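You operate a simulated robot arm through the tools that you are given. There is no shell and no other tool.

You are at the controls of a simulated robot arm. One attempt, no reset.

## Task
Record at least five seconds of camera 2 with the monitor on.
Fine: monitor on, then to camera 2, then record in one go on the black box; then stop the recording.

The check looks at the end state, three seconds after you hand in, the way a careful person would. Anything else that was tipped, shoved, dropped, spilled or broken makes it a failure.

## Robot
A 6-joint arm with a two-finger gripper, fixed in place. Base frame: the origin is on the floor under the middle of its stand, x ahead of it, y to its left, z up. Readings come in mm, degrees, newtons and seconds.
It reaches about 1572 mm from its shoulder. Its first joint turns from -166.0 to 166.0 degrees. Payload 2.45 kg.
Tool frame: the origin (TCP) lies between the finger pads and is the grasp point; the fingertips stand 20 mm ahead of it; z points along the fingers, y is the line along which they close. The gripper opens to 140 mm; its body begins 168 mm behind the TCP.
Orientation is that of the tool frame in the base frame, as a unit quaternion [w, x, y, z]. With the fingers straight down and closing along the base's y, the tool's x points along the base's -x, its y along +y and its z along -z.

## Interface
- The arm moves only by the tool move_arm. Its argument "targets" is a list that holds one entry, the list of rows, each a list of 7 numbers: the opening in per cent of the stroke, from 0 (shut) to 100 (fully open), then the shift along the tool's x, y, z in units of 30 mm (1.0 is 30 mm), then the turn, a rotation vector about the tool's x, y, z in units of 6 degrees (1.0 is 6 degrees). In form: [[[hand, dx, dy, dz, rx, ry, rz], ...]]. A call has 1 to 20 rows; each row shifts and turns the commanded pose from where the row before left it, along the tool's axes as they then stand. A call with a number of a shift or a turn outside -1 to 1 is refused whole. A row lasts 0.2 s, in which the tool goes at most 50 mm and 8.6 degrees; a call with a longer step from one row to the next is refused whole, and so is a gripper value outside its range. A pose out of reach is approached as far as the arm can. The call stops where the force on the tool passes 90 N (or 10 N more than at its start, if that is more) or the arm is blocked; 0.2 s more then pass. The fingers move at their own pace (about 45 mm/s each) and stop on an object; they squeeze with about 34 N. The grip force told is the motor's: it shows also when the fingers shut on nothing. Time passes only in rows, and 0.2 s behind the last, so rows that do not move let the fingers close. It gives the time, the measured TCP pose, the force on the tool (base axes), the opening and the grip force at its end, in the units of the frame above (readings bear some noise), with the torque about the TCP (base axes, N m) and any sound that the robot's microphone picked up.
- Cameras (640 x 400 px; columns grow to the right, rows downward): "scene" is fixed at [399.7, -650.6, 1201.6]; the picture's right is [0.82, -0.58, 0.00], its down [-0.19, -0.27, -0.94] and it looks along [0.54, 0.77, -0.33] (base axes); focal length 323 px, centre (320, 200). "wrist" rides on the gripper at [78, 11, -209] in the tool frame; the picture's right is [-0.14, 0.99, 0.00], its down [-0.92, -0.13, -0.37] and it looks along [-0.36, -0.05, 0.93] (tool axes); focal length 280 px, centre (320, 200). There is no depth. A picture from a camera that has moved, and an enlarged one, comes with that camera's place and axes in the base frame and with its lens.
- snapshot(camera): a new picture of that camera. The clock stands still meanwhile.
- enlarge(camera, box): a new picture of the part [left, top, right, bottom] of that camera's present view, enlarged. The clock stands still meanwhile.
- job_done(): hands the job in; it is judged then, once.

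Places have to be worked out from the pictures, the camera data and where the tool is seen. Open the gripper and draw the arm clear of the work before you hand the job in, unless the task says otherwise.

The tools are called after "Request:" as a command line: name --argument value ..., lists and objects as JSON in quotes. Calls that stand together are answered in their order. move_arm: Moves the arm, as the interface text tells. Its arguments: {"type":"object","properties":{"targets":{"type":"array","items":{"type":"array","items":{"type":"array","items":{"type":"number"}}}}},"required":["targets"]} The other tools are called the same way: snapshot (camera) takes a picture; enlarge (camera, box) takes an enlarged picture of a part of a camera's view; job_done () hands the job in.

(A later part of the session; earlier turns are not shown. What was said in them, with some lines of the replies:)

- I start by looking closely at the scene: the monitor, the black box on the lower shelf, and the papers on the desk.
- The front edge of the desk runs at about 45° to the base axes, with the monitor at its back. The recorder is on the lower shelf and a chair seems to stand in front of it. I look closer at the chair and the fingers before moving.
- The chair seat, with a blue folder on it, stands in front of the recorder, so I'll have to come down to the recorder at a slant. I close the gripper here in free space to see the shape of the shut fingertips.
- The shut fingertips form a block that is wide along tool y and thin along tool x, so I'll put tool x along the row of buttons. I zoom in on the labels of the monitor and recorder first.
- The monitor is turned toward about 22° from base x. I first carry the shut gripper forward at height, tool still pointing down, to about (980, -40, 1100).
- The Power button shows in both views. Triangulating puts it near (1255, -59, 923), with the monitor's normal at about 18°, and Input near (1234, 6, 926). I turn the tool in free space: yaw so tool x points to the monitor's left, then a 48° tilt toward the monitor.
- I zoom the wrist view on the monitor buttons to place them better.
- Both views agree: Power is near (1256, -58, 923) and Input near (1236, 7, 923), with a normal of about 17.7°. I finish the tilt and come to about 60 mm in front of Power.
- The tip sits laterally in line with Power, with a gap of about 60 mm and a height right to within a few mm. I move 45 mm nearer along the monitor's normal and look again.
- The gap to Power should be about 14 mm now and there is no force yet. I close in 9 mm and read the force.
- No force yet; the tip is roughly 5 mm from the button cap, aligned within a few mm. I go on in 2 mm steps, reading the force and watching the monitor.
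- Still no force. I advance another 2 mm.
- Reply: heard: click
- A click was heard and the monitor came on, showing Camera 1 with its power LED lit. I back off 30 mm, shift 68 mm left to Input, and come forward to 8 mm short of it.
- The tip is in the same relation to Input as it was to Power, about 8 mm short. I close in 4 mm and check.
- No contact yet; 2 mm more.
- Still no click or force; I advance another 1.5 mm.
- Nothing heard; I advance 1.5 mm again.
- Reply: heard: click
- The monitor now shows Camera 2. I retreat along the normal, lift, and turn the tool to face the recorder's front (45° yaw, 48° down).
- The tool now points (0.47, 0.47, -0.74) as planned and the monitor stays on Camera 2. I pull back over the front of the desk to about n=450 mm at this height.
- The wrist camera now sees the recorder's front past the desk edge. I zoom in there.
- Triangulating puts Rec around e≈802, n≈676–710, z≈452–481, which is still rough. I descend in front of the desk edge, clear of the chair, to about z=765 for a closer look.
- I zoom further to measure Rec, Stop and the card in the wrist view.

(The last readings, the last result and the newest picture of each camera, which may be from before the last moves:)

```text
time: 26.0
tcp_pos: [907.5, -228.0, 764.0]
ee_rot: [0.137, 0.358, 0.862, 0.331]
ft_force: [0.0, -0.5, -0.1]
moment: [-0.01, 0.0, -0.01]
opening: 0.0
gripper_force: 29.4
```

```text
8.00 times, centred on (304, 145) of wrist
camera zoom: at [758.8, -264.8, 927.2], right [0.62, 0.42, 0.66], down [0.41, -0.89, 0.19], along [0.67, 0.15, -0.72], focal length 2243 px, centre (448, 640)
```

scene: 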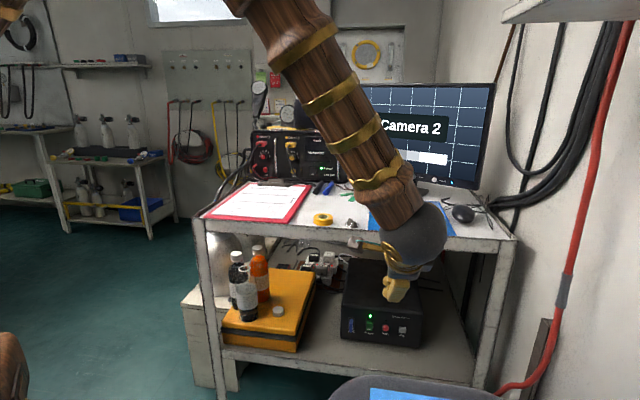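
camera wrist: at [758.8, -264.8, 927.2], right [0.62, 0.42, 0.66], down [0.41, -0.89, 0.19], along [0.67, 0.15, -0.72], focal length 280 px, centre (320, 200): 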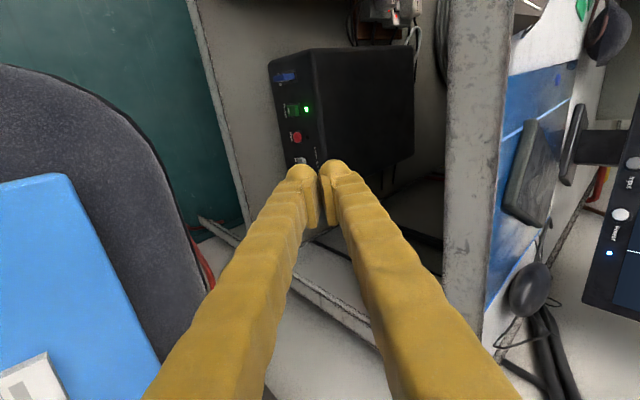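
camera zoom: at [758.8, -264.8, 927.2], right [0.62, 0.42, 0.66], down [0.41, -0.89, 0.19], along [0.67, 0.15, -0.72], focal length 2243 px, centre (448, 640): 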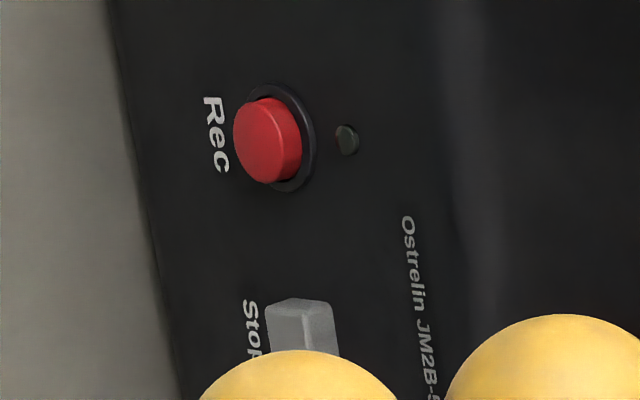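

Both wrist views and the scene view agree: Rec's cap is at about e=802, n=676, z=481, with Stop 53 mm further right. I go forward-down to (e≈801, n≈590, z≈540), clear of the chair and the desk edge.

Request:
move_arm --targets '[[[0, 0.005, -0.228, 0.799, 0, 0, 0], [0, 0.005, -0.228, 0.799, 0, 0, 0], [0, 0.005, -0.228, 0.799, 0, 0, 0], [0, 0.005, -0.228, 0.799, 0, 0, 0], [0, 0.005, -0.228, 0.799, 0, 0, 0], [0, 0.005, -0.228, 0.799, 0, 0, 0], [0, 0.005, -0.228, 0.799, 0, 0, 0], [0, 0.005, -0.228, 0.799, 0, 0, 0], [0, 0.005, -0.228, 0.799, 0, 0, 0], [0, 0.005, -0.228, 0.799, 0, 0, 0], [0, 0, 0, 0, 0, 0, 0]]]'

Request:
snapshot --camera "scene"

Request:
snapshot --camera "wrist"

Request:
enlarge --camera "wrist" --box '[280, 90, 408, 170]'

```text
time: 28.4
tcp_pos: [983.9, -148.7, 541.5]
ee_rot: [0.137, 0.358, 0.862, 0.331]
ft_force: [0.3, -0.5, -0.4]
moment: [-0.02, -0.03, -0.01]
opening: 0.0
gripper_force: 29.4
```

```text
taken
```

scene: 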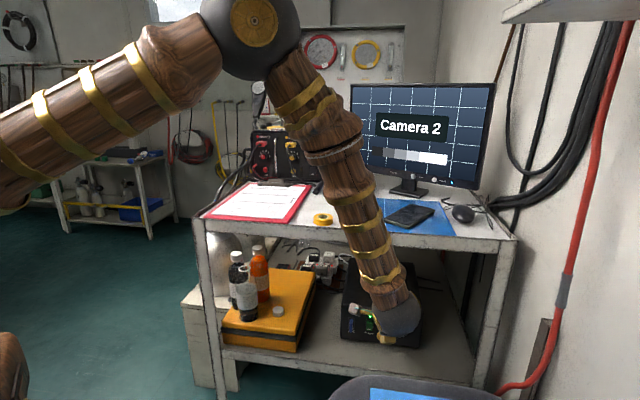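

```text
taken
camera wrist: at [835.4, -186.5, 703.7], right [0.62, 0.42, 0.66], down [0.41, -0.89, 0.19], along [0.67, 0.15, -0.72], focal length 280 px, centre (320, 200)
```

wrist: 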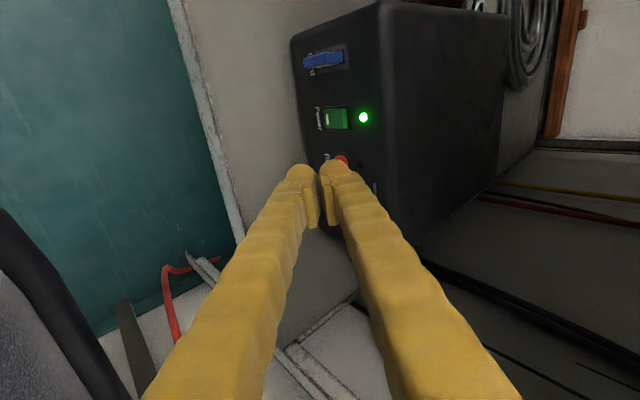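

```text
5.00 times, centred on (344, 130) of wrist
camera zoom: at [835.4, -186.5, 703.7], right [0.62, 0.42, 0.66], down [0.41, -0.89, 0.19], along [0.67, 0.15, -0.72], focal length 1402 px, centre (200, 550)
```

zoom: 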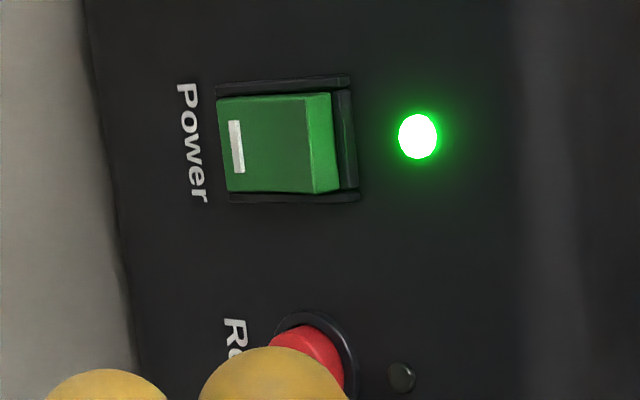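

The view matches the estimate to within about 1 mm. I go on to a point about 20 mm in front of Rec at its height.

Request:
move_arm --targets '[[[0, 0.01, -0.203, 0.797, 0, 0, 0], [0, 0.01, -0.203, 0.797, 0, 0, 0], [0, 0.01, -0.203, 0.797, 0, 0, 0], [0, 0, 0, 0, 0, 0, 0]]]'

Request:
snapshot --camera "wrist"

Request:
enlarge --camera "scene" --box '[330, 280, 442, 350]'

Request:
enlarge --camera "wrist" --box '[280, 110, 440, 210]'

```text
time: 29.4
tcp_pos: [1008.8, -123.1, 475.7]
ee_rot: [0.138, 0.358, 0.862, 0.332]
ft_force: [-0.5, 0.3, 0.4]
moment: [0.04, -0.01, 0.0]
opening: 0.1
gripper_force: 29.2
```

```text
taken
camera wrist: at [859.7, -161.3, 638.8], right [0.62, 0.42, 0.66], down [0.41, -0.89, 0.19], along [0.67, 0.15, -0.72], focal length 280 px, centre (320, 200)
```

wrist: 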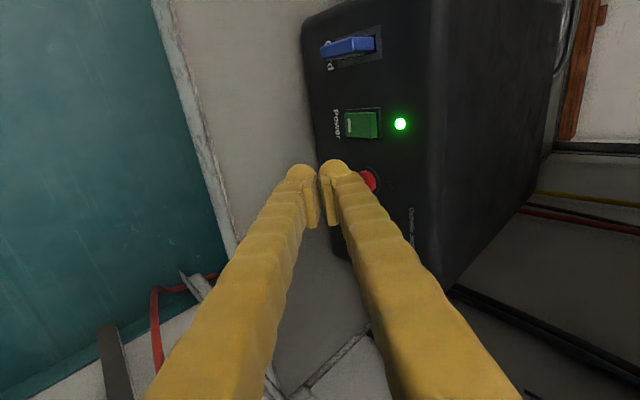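

```text
5.71 times, centred on (386, 315) of scene
camera zoom: at [399.7, -650.6, 1201.6], right [0.82, -0.58, 0.0], down [-0.19, -0.27, -0.94], along [0.54, 0.77, -0.33], focal length 1848 px, centre (-57, -457)
```

zoom: 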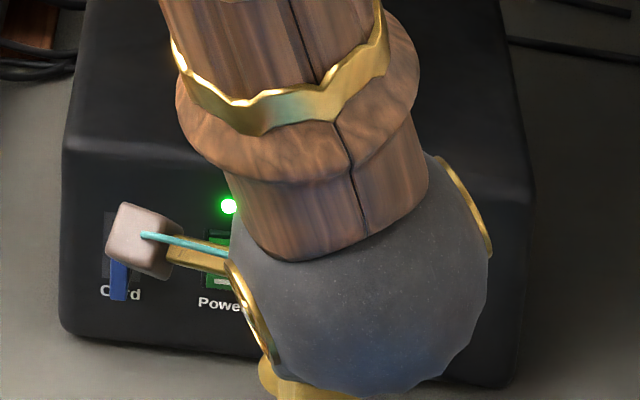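

```text
4.00 times, centred on (360, 160) of wrist
camera zoom: at [859.7, -161.3, 638.8], right [0.62, 0.42, 0.66], down [0.41, -0.89, 0.19], along [0.67, 0.15, -0.72], focal length 1122 px, centre (160, 360)
```

zoom: 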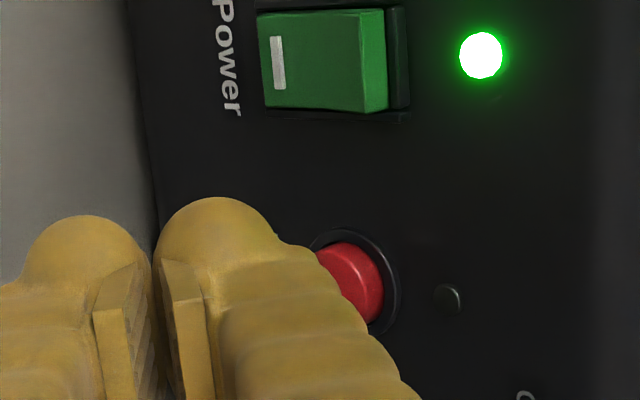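

Rec lies straight ahead of the upper fingertip with a gap of about 20 mm, and Power and Stop are well to the sides. I move 12 mm along n.

Request:
move_arm --targets '[[[0, -0.025, 0.149, 0.134, 0, 0, 0], [0, -0.025, 0.149, 0.134, 0, 0, 0], [0, 0, 0, 0, 0, 0, 0]]]'

Request:
enlarge --camera "wrist" --box '[280, 110, 440, 210]'

```text
time: 30.2
tcp_pos: [1017.7, -114.9, 476.7]
ee_rot: [0.137, 0.357, 0.862, 0.333]
ft_force: [0.4, 0.6, 0.6]
moment: [0.03, -0.01, 0.01]
opening: 0.2
gripper_force: 28.8
```

```text
4.00 times, centred on (360, 160) of wrist
camera zoom: at [869.4, -154.1, 639.1], right [0.62, 0.42, 0.66], down [0.41, -0.89, 0.19], along [0.67, 0.15, -0.72], focal length 1122 px, centre (160, 360)
```

zoom: 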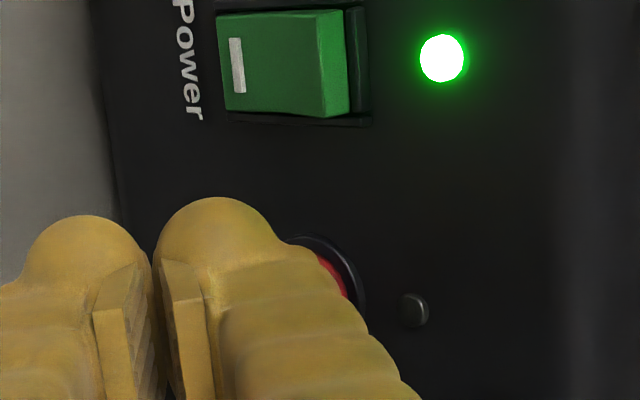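

No force; about 8 mm are left. I advance 4 mm.

Request:
move_arm --targets '[[[0, 0, 0.099, 0.089, 0, 0, 0], [0, 0, 0, 0, 0, 0, 0]]]'

```text
time: 30.8
tcp_pos: [1020.6, -112.0, 476.6]
ee_rot: [0.137, 0.358, 0.862, 0.332]
ft_force: [-0.7, -0.1, 0.2]
moment: [-0.01, 0.02, 0.0]
opening: 0.0
gripper_force: 29.4
```

Still free; 2 mm more.

Request:
move_arm --targets '[[[0, 0, 0.05, 0.045, 0, 0, 0], [0, 0, 0, 0, 0, 0, 0]]]'

```text
time: 31.4
tcp_pos: [1021.9, -110.7, 476.0]
ee_rot: [0.138, 0.358, 0.862, 0.332]
ft_force: [-0.7, -0.2, 0.0]
moment: [-0.02, 0.03, 0.0]
opening: 0.0
gripper_force: 29.2
```

No click yet; another 1.5 mm.

Request:
move_arm --targets '[[[0, 0, 0.037, 0.034, 0, 0, 0], [0, 0, 0, 0, 0, 0, 0]]]'

Request:
enlarge --camera "wrist" --box '[280, 110, 440, 210]'

```text
time: 32.0
tcp_pos: [1023.4, -110.3, 476.8]
ee_rot: [0.137, 0.358, 0.862, 0.331]
ft_force: [-1.1, -0.7, 0.1]
moment: [0.03, 0.02, 0.02]
opening: 0.0
gripper_force: 29.2
```

```text
4.00 times, centred on (360, 160) of wrist
camera zoom: at [874.7, -148.5, 639.0], right [0.62, 0.42, 0.66], down [0.41, -0.89, 0.19], along [0.67, 0.15, -0.72], focal length 1122 px, centre (160, 360)
```

zoom: 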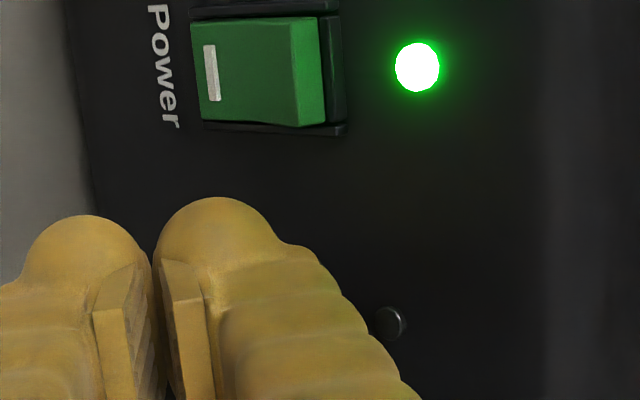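

A slight force is starting to show. I press 1.5 mm further.

Request:
move_arm --targets '[[[0, 0, 0.037, 0.034, 0, 0, 0], [0, 0, 0, 0, 0, 0, 0]]]'

Request:
enlarge --camera "wrist" --box '[280, 110, 440, 210]'

```text
time: 32.6
tcp_pos: [1023.9, -110.0, 476.6]
ee_rot: [0.139, 0.358, 0.862, 0.331]
ft_force: [-0.1, 0.3, 0.9]
moment: [-0.04, 0.01, 0.0]
opening: 0.1
gripper_force: 29.7
```

```text
4.00 times, centred on (360, 160) of wrist
camera zoom: at [875.8, -147.4, 639.0], right [0.62, 0.42, 0.66], down [0.41, -0.89, 0.19], along [0.67, 0.15, -0.72], focal length 1122 px, centre (160, 360)
```

zoom: 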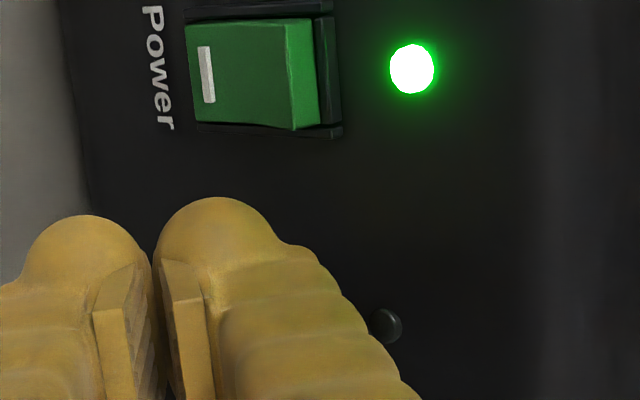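

No contact force to speak of yet, right at the predicted contact distance. Another 1.5 mm.

Request:
move_arm --targets '[[[0, 0, 0.037, 0.034, 0, 0, 0], [0, 0, 0, 0, 0, 0, 0]]]'

```text
time: 33.2
tcp_pos: [1024.8, -107.1, 476.2]
ee_rot: [0.138, 0.357, 0.863, 0.331]
ft_force: [0.0, 0.0, -0.2]
moment: [0.01, 0.01, 0.0]
opening: 0.0
gripper_force: 29.4
```

Still free; I add 1.5 mm and look for the record light.

Request:
move_arm --targets '[[[0, 0, 0.037, 0.034, 0, 0, 0], [0, 0, 0, 0, 0, 0, 0]]]'

Request:
enlarge --camera "wrist" --box '[280, 110, 440, 210]'

```text
time: 33.8
tcp_pos: [1027.4, -107.0, 475.3]
ee_rot: [0.137, 0.357, 0.862, 0.331]
ft_force: [-0.7, -0.8, -0.5]
moment: [0.02, 0.01, 0.0]
opening: 0.0
gripper_force: 29.7
```

```text
4.00 times, centred on (360, 160) of wrist
camera zoom: at [878.0, -145.3, 638.9], right [0.62, 0.42, 0.66], down [0.41, -0.89, 0.19], along [0.67, 0.15, -0.72], focal length 1122 px, centre (160, 360)
```

zoom: 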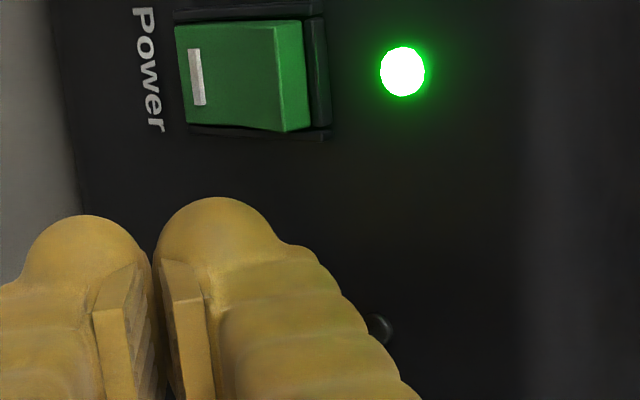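

Force is only at noise level, so Rec is a bit farther than estimated. I continue by 1.5 mm.

Request:
move_arm --targets '[[[0, 0, 0.037, 0.034, 0, 0, 0], [0, 0, 0, 0, 0, 0, 0]]]'

```text
time: 34.4
tcp_pos: [1027.5, -106.9, 477.0]
ee_rot: [0.138, 0.358, 0.862, 0.331]
ft_force: [-1.3, -1.0, 0.2]
moment: [-0.03, -0.01, -0.04]
opening: 0.0
gripper_force: 29.3
```

A force of about 1.6 N against the push direction shows, so the cap is probably being touched. I press 1 mm further.

Request:
move_arm --targets '[[[0, 0, 0.025, 0.022, 0, 0, 0], [0, 0, 0, 0, 0, 0, 0]]]'

```text
time: 35.0
tcp_pos: [1028.3, -104.5, 477.3]
ee_rot: [0.136, 0.358, 0.862, 0.331]
ft_force: [-1.7, -1.8, -1.0]
moment: [0.04, -0.02, -0.02]
opening: 0.0
gripper_force: 29.5
heard: click
```

A click was heard on Rec. I look at the record light before moving.

Request:
enlarge --camera "wrist" --box '[280, 110, 440, 210]'

Request:
snapshot --camera "scene"

```text
4.00 times, centred on (360, 160) of wrist
camera zoom: at [879.6, -143.6, 638.5], right [0.62, 0.42, 0.66], down [0.41, -0.89, 0.19], along [0.67, 0.15, -0.72], focal length 1122 px, centre (160, 360)
```

zoom: 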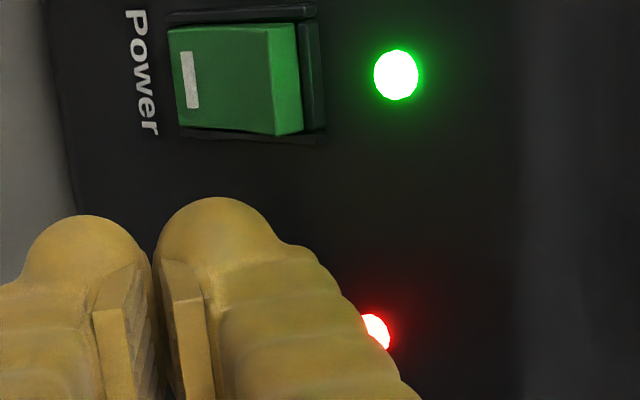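

```text
taken
```

scene: 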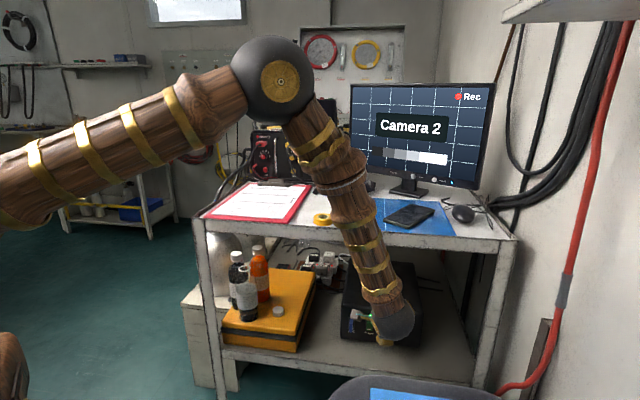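

Recording has started: the red LED is lit and the monitor shows "● Rec" over Camera 2. I back off 25 mm, shift 53 mm right to face Stop, and wait while it records.

Request:
move_arm --targets '[[[0, 0, -0.31, -0.279, 0, 0, 0], [0, 0, -0.31, -0.279, 0, 0, 0], [0, -0.586, 0, 0, 0, 0, 0], [0, -0.586, 0, 0, 0, 0, 0], [0, -0.586, 0, 0, 0, 0, 0], [0, 0, 0, 0, 0, 0, 0], [0, 0, 0, 0, 0, 0, 0], [0, 0, 0, 0, 0, 0, 0], [0, 0, 0, 0, 0, 0, 0], [0, 0, 0, 0, 0, 0, 0], [0, 0, 0, 0, 0, 0, 0], [0, 0, 0, 0, 0, 0, 0], [0, 0, 0, 0, 0, 0, 0], [0, 0, 0, 0, 0, 0, 0], [0, 0, 0, 0, 0, 0, 0], [0, 0, 0, 0, 0, 0, 0], [0, 0, 0, 0, 0, 0, 0]]]'

Request:
snapshot --camera "scene"

Request:
snapshot --camera "wrist"

Request:
enlarge --camera "wrist" --box '[280, 110, 440, 210]'

```text
time: 38.6
tcp_pos: [1047.0, -160.6, 476.4]
ee_rot: [0.138, 0.358, 0.862, 0.331]
ft_force: [0.3, -0.2, 0.0]
moment: [0.0, -0.01, 0.01]
opening: 0.0
gripper_force: 29.5
```

```text
taken
```

scene: 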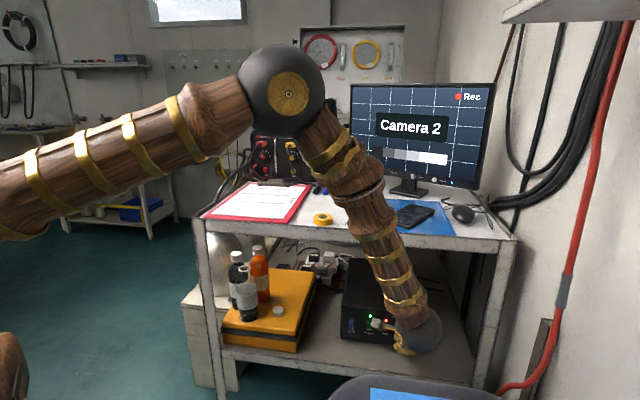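

```text
taken
camera wrist: at [898.7, -198.6, 639.1], right [0.62, 0.42, 0.66], down [0.41, -0.89, 0.19], along [0.67, 0.15, -0.72], focal length 280 px, centre (320, 200)
```

wrist: 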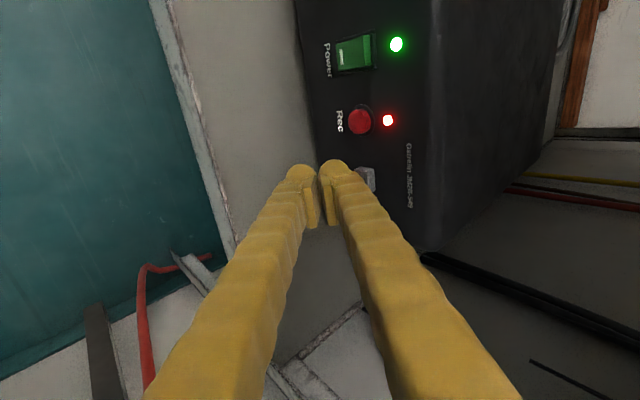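

```text
4.00 times, centred on (360, 160) of wrist
camera zoom: at [898.7, -198.6, 639.1], right [0.62, 0.42, 0.66], down [0.41, -0.89, 0.19], along [0.67, 0.15, -0.72], focal length 1122 px, centre (160, 360)
```

zoom: 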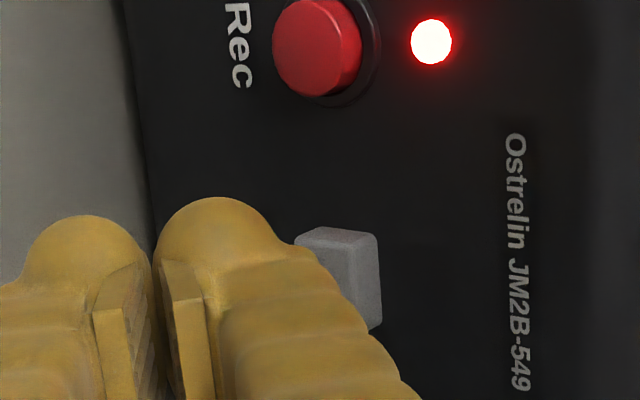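

Stop is lined up like Rec was, about 25 mm ahead, and recording continues (3.7 s so far). I move 16 mm forward and let more time pass.

Request:
move_arm --targets '[[[0, 0, 0.198, 0.179, 0, 0, 0], [0, 0, 0.198, 0.179, 0, 0, 0], [0, 0, 0, 0, 0, 0, 0], [0, 0, 0, 0, 0, 0, 0], [0, 0, 0, 0, 0, 0, 0], [0, 0, 0, 0, 0, 0, 0], [0, 0, 0, 0, 0, 0, 0], [0, 0, 0, 0, 0, 0, 0], [0, 0, 0, 0, 0, 0, 0], [0, 0, 0, 0, 0, 0, 0], [0, 0, 0, 0, 0, 0, 0], [0, 0, 0, 0, 0, 0, 0]]]'

Request:
enlarge --camera "wrist" --box '[280, 110, 440, 210]'

```text
time: 41.2
tcp_pos: [1059.3, -150.4, 475.9]
ee_rot: [0.138, 0.358, 0.862, 0.332]
ft_force: [-0.7, 0.3, -0.7]
moment: [-0.02, 0.01, -0.02]
opening: 0.1
gripper_force: 30.0
```

```text
4.00 times, centred on (360, 160) of wrist
camera zoom: at [909.9, -187.4, 638.9], right [0.62, 0.42, 0.66], down [0.41, -0.89, 0.19], along [0.67, 0.15, -0.72], focal length 1122 px, centre (160, 360)
```

zoom: 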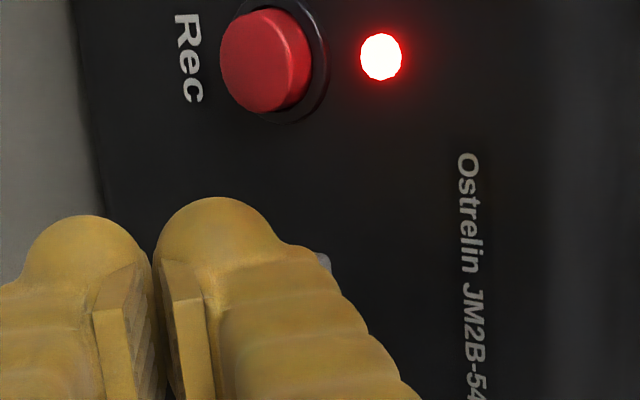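

More than 6 s are recorded and the red LED still burns. I approach Stop, 4 mm first.

Request:
move_arm --targets '[[[0, 0, 0.099, 0.089, 0, 0, 0], [0, 0, 0, 0, 0, 0, 0]]]'

```text
time: 41.8
tcp_pos: [1061.5, -147.4, 476.3]
ee_rot: [0.137, 0.358, 0.862, 0.331]
ft_force: [0.1, 0.3, 0.5]
moment: [-0.02, 0.01, -0.02]
opening: 0.2
gripper_force: 29.3
```

No contact yet; 2 mm more.

Request:
move_arm --targets '[[[0, 0, 0.05, 0.045, 0, 0, 0], [0, 0, 0, 0, 0, 0, 0]]]'

```text
time: 42.4
tcp_pos: [1063.2, -146.3, 476.6]
ee_rot: [0.138, 0.357, 0.862, 0.331]
ft_force: [0.4, 0.1, 0.8]
moment: [-0.02, 0.01, -0.01]
opening: 0.0
gripper_force: 29.6
```

Still free; 1.5 mm more.

Request:
move_arm --targets '[[[0, 0, 0.037, 0.034, 0, 0, 0], [0, 0, 0, 0, 0, 0, 0]]]'

```text
time: 43.0
tcp_pos: [1063.1, -144.0, 476.1]
ee_rot: [0.138, 0.357, 0.862, 0.332]
ft_force: [-0.2, -0.1, 0.6]
moment: [0.0, -0.02, 0.0]
opening: 0.0
gripper_force: 29.2
```

Still free; another 1.5 mm.

Request:
move_arm --targets '[[[0, 0, 0.037, 0.034, 0, 0, 0], [0, 0, 0, 0, 0, 0, 0]]]'

```text
time: 43.6
tcp_pos: [1066.1, -143.4, 477.7]
ee_rot: [0.138, 0.358, 0.862, 0.331]
ft_force: [-0.9, -2.2, -0.8]
moment: [0.01, -0.05, -0.03]
opening: 0.0
gripper_force: 29.8
heard: click
```

A click on Stop. I check the record light and the monitor before withdrawing.

Request:
enlarge --camera "wrist" --box '[280, 110, 440, 210]'

Request:
snapshot --camera "scene"

```text
4.00 times, centred on (360, 160) of wrist
camera zoom: at [916.3, -181.3, 638.7], right [0.62, 0.42, 0.66], down [0.41, -0.89, 0.19], along [0.67, 0.15, -0.72], focal length 1122 px, centre (160, 360)
```

zoom: 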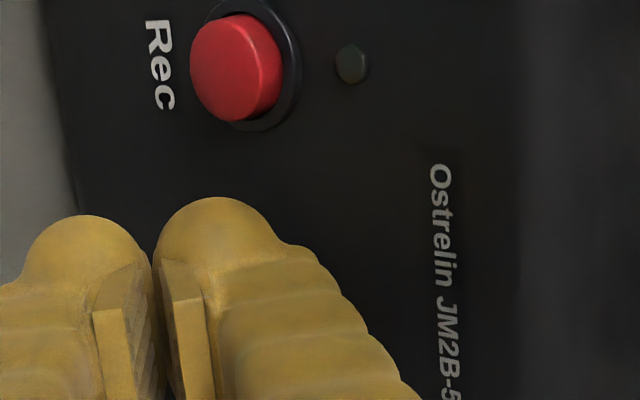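

```text
taken
```

scene: 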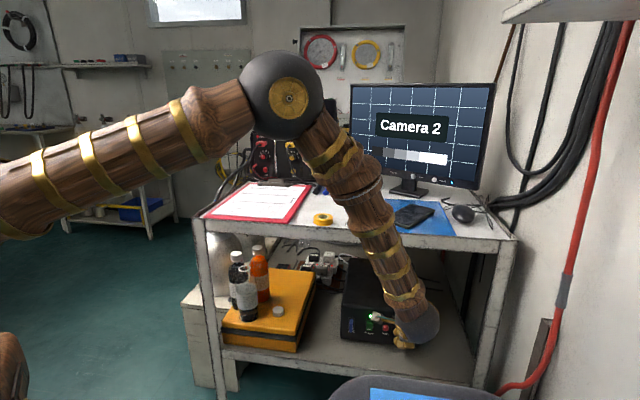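

The LED is off and the Rec mark has gone, after about 8.6 s of recording; the monitor is still on Camera 2. I withdraw along the way I came.

Request:
move_arm --targets '[[[0, 0, -0.334, -0.301, 0, 0, 0], [0, 0, -0.334, -0.301, 0, 0, 0], [0, 0, 0.203, -0.797, 0, 0, 0], [0, 0, 0.203, -0.797, 0, 0, 0], [0, 0, 0.203, -0.797, 0, 0, 0], [0, 0, 0.228, -0.799, 0, 0, 0], [0, 0, 0.228, -0.799, 0, 0, 0], [0, 0, 0.228, -0.799, 0, 0, 0], [0, 0, 0.228, -0.799, 0, 0, 0], [0, 0, 0.228, -0.799, 0, 0, 0], [0, 0, 0.228, -0.799, 0, 0, 0], [0, 0, 0.228, -0.799, 0, 0, 0], [0, 0, 0.228, -0.799, 0, 0, 0], [0, 0, 0.228, -0.799, 0, 0, 0], [0, 0, 0.228, -0.799, 0, 0, 0], [0, 0, 0, 0, 0, 0, 0]]]'

Request:
snapshot --camera "scene"

Request:
snapshot --camera "wrist"

```text
time: 47.0
tcp_pos: [942.8, -264.0, 765.1]
ee_rot: [0.137, 0.358, 0.862, 0.331]
ft_force: [0.6, -0.4, -0.2]
moment: [0.0, 0.05, 0.01]
opening: 0.0
gripper_force: 29.8
```

```text
taken
```

scene: 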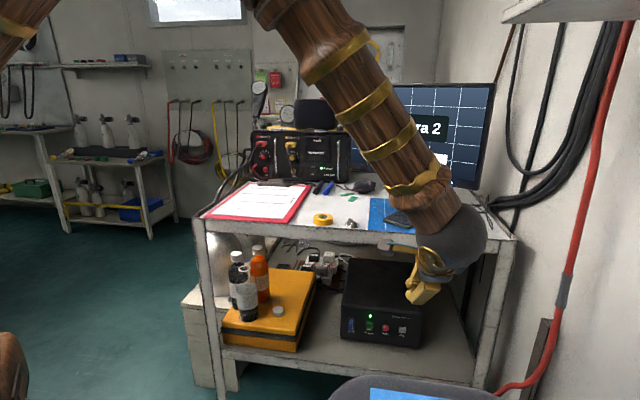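

```text
taken
camera wrist: at [795.0, -302.3, 927.8], right [0.62, 0.42, 0.66], down [0.41, -0.89, 0.19], along [0.67, 0.15, -0.72], focal length 280 px, centre (320, 200)
```

wrist: 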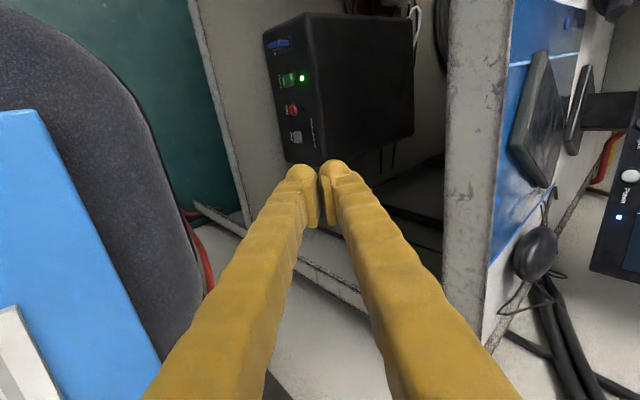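

The fingers are clear of the recorder and nothing is disturbed. I rise to about z=1065 and drift left away from the desk, then open the gripper there.

Request:
move_arm --targets '[[[0, 0.3, 0.595, -0.81, 0, 0, 0], [0, 0.5, 0.595, -0.81, 0, 0, 0], [0, 0.5, 0.595, -0.81, 0, 0, 0], [0, 0.5, 0.595, -0.81, 0, 0, 0], [0, 0.5, 0.595, -0.81, 0, 0, 0], [0, 0.5, 0.595, -0.81, 0, 0, 0], [0, 0.5, 0.595, -0.81, 0, 0, 0], [0, 0.5, 0.595, -0.81, 0, 0, 0], [0, 0.5, 0.595, -0.81, 0, 0, 0], [0, 0.5, 0.595, -0.81, 0, 0, 0], [100, 0, 0, 0, 0, 0, 0], [100, 0, 0, 0, 0, 0, 0], [100, 0, 0, 0, 0, 0, 0], [100, 0, 0, 0, 0, 0, 0], [100, 0, 0, 0, 0, 0, 0], [100, 0, 0, 0, 0, 0, 0], [100, 0, 0, 0, 0, 0, 0], [100, 0, 0, 0, 0, 0, 0], [100, 0, 0, 0, 0, 0, 0], [100, 0, 0, 0, 0, 0, 0]]]'

Request:
snapshot --camera "scene"

Request:
enlarge --camera "scene" --box '[330, 250, 440, 350]'

Request:
enlarge --camera "scene" --box '[340, 70, 520, 200]'

```text
time: 51.2
tcp_pos: [821.1, -184.0, 1064.3]
ee_rot: [0.138, 0.357, 0.862, 0.333]
ft_force: [-0.6, -1.4, -1.0]
moment: [-0.04, 0.04, 0.01]
opening: 140.2
gripper_force: 0.1
```

```text
taken
```

scene: 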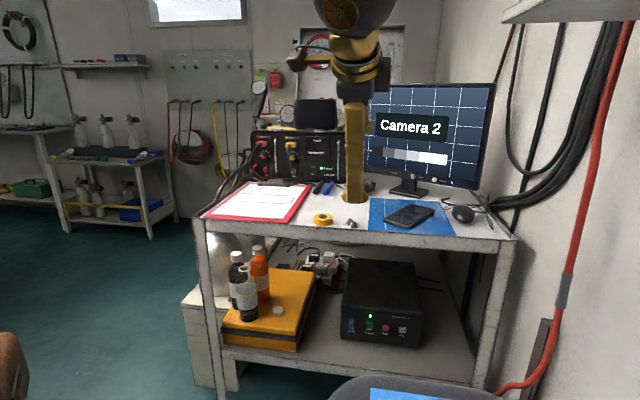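

```text
4.00 times, centred on (385, 300) of scene
camera zoom: at [399.7, -650.6, 1201.6], right [0.82, -0.58, 0.0], down [-0.19, -0.27, -0.94], along [0.54, 0.77, -0.33], focal length 1293 px, centre (60, -200)
```

zoom: 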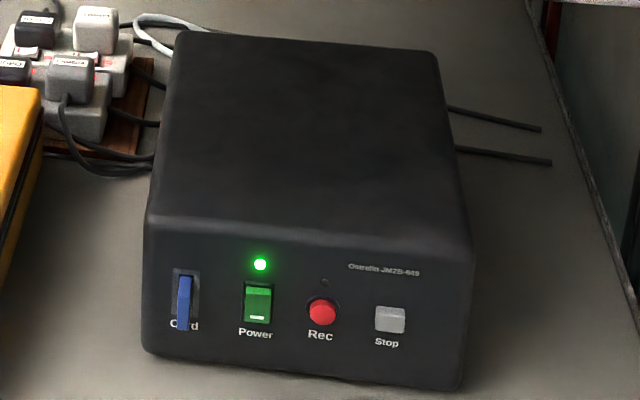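

```text
3.08 times, centred on (430, 135) of scene
camera zoom: at [399.7, -650.6, 1201.6], right [0.82, -0.58, 0.0], down [-0.19, -0.27, -0.94], along [0.54, 0.77, -0.33], focal length 995 px, centre (-18, 400)
```

zoom: 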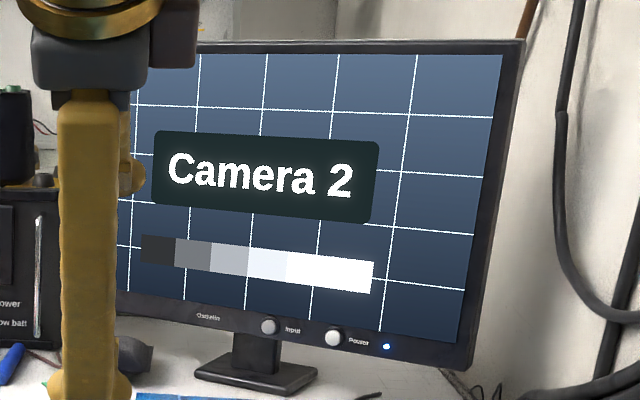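

The monitor is on Camera 2 and neither it nor the recorder has moved. The recording is stopped with the recorder still powered, the gripper is open, and the arm is clear of the work. I hand in.

Request:
job_done

```text
The job is handed in.
```

I turned the monitor on, switched it to Camera 2, recorded about 8.6 seconds in one go on the black box, and then stopped the recording. I've handed the job in.

- **Recording:** each of the four presses gave a click. After Rec, the red light came on and the monitor showed "Rec" over Camera 2. After Stop, both went off.
- **End state:** the monitor is still on and showing Camera 2, and the recorder is still powered. In the last pictures neither had moved, and I saw nothing else disturbed.
- **Card:** the blue card sticks out of its slot on the recorder, as it did at the start. I left it alone because recording started normally.
- **Arm:** the gripper is open and clear of the desk.
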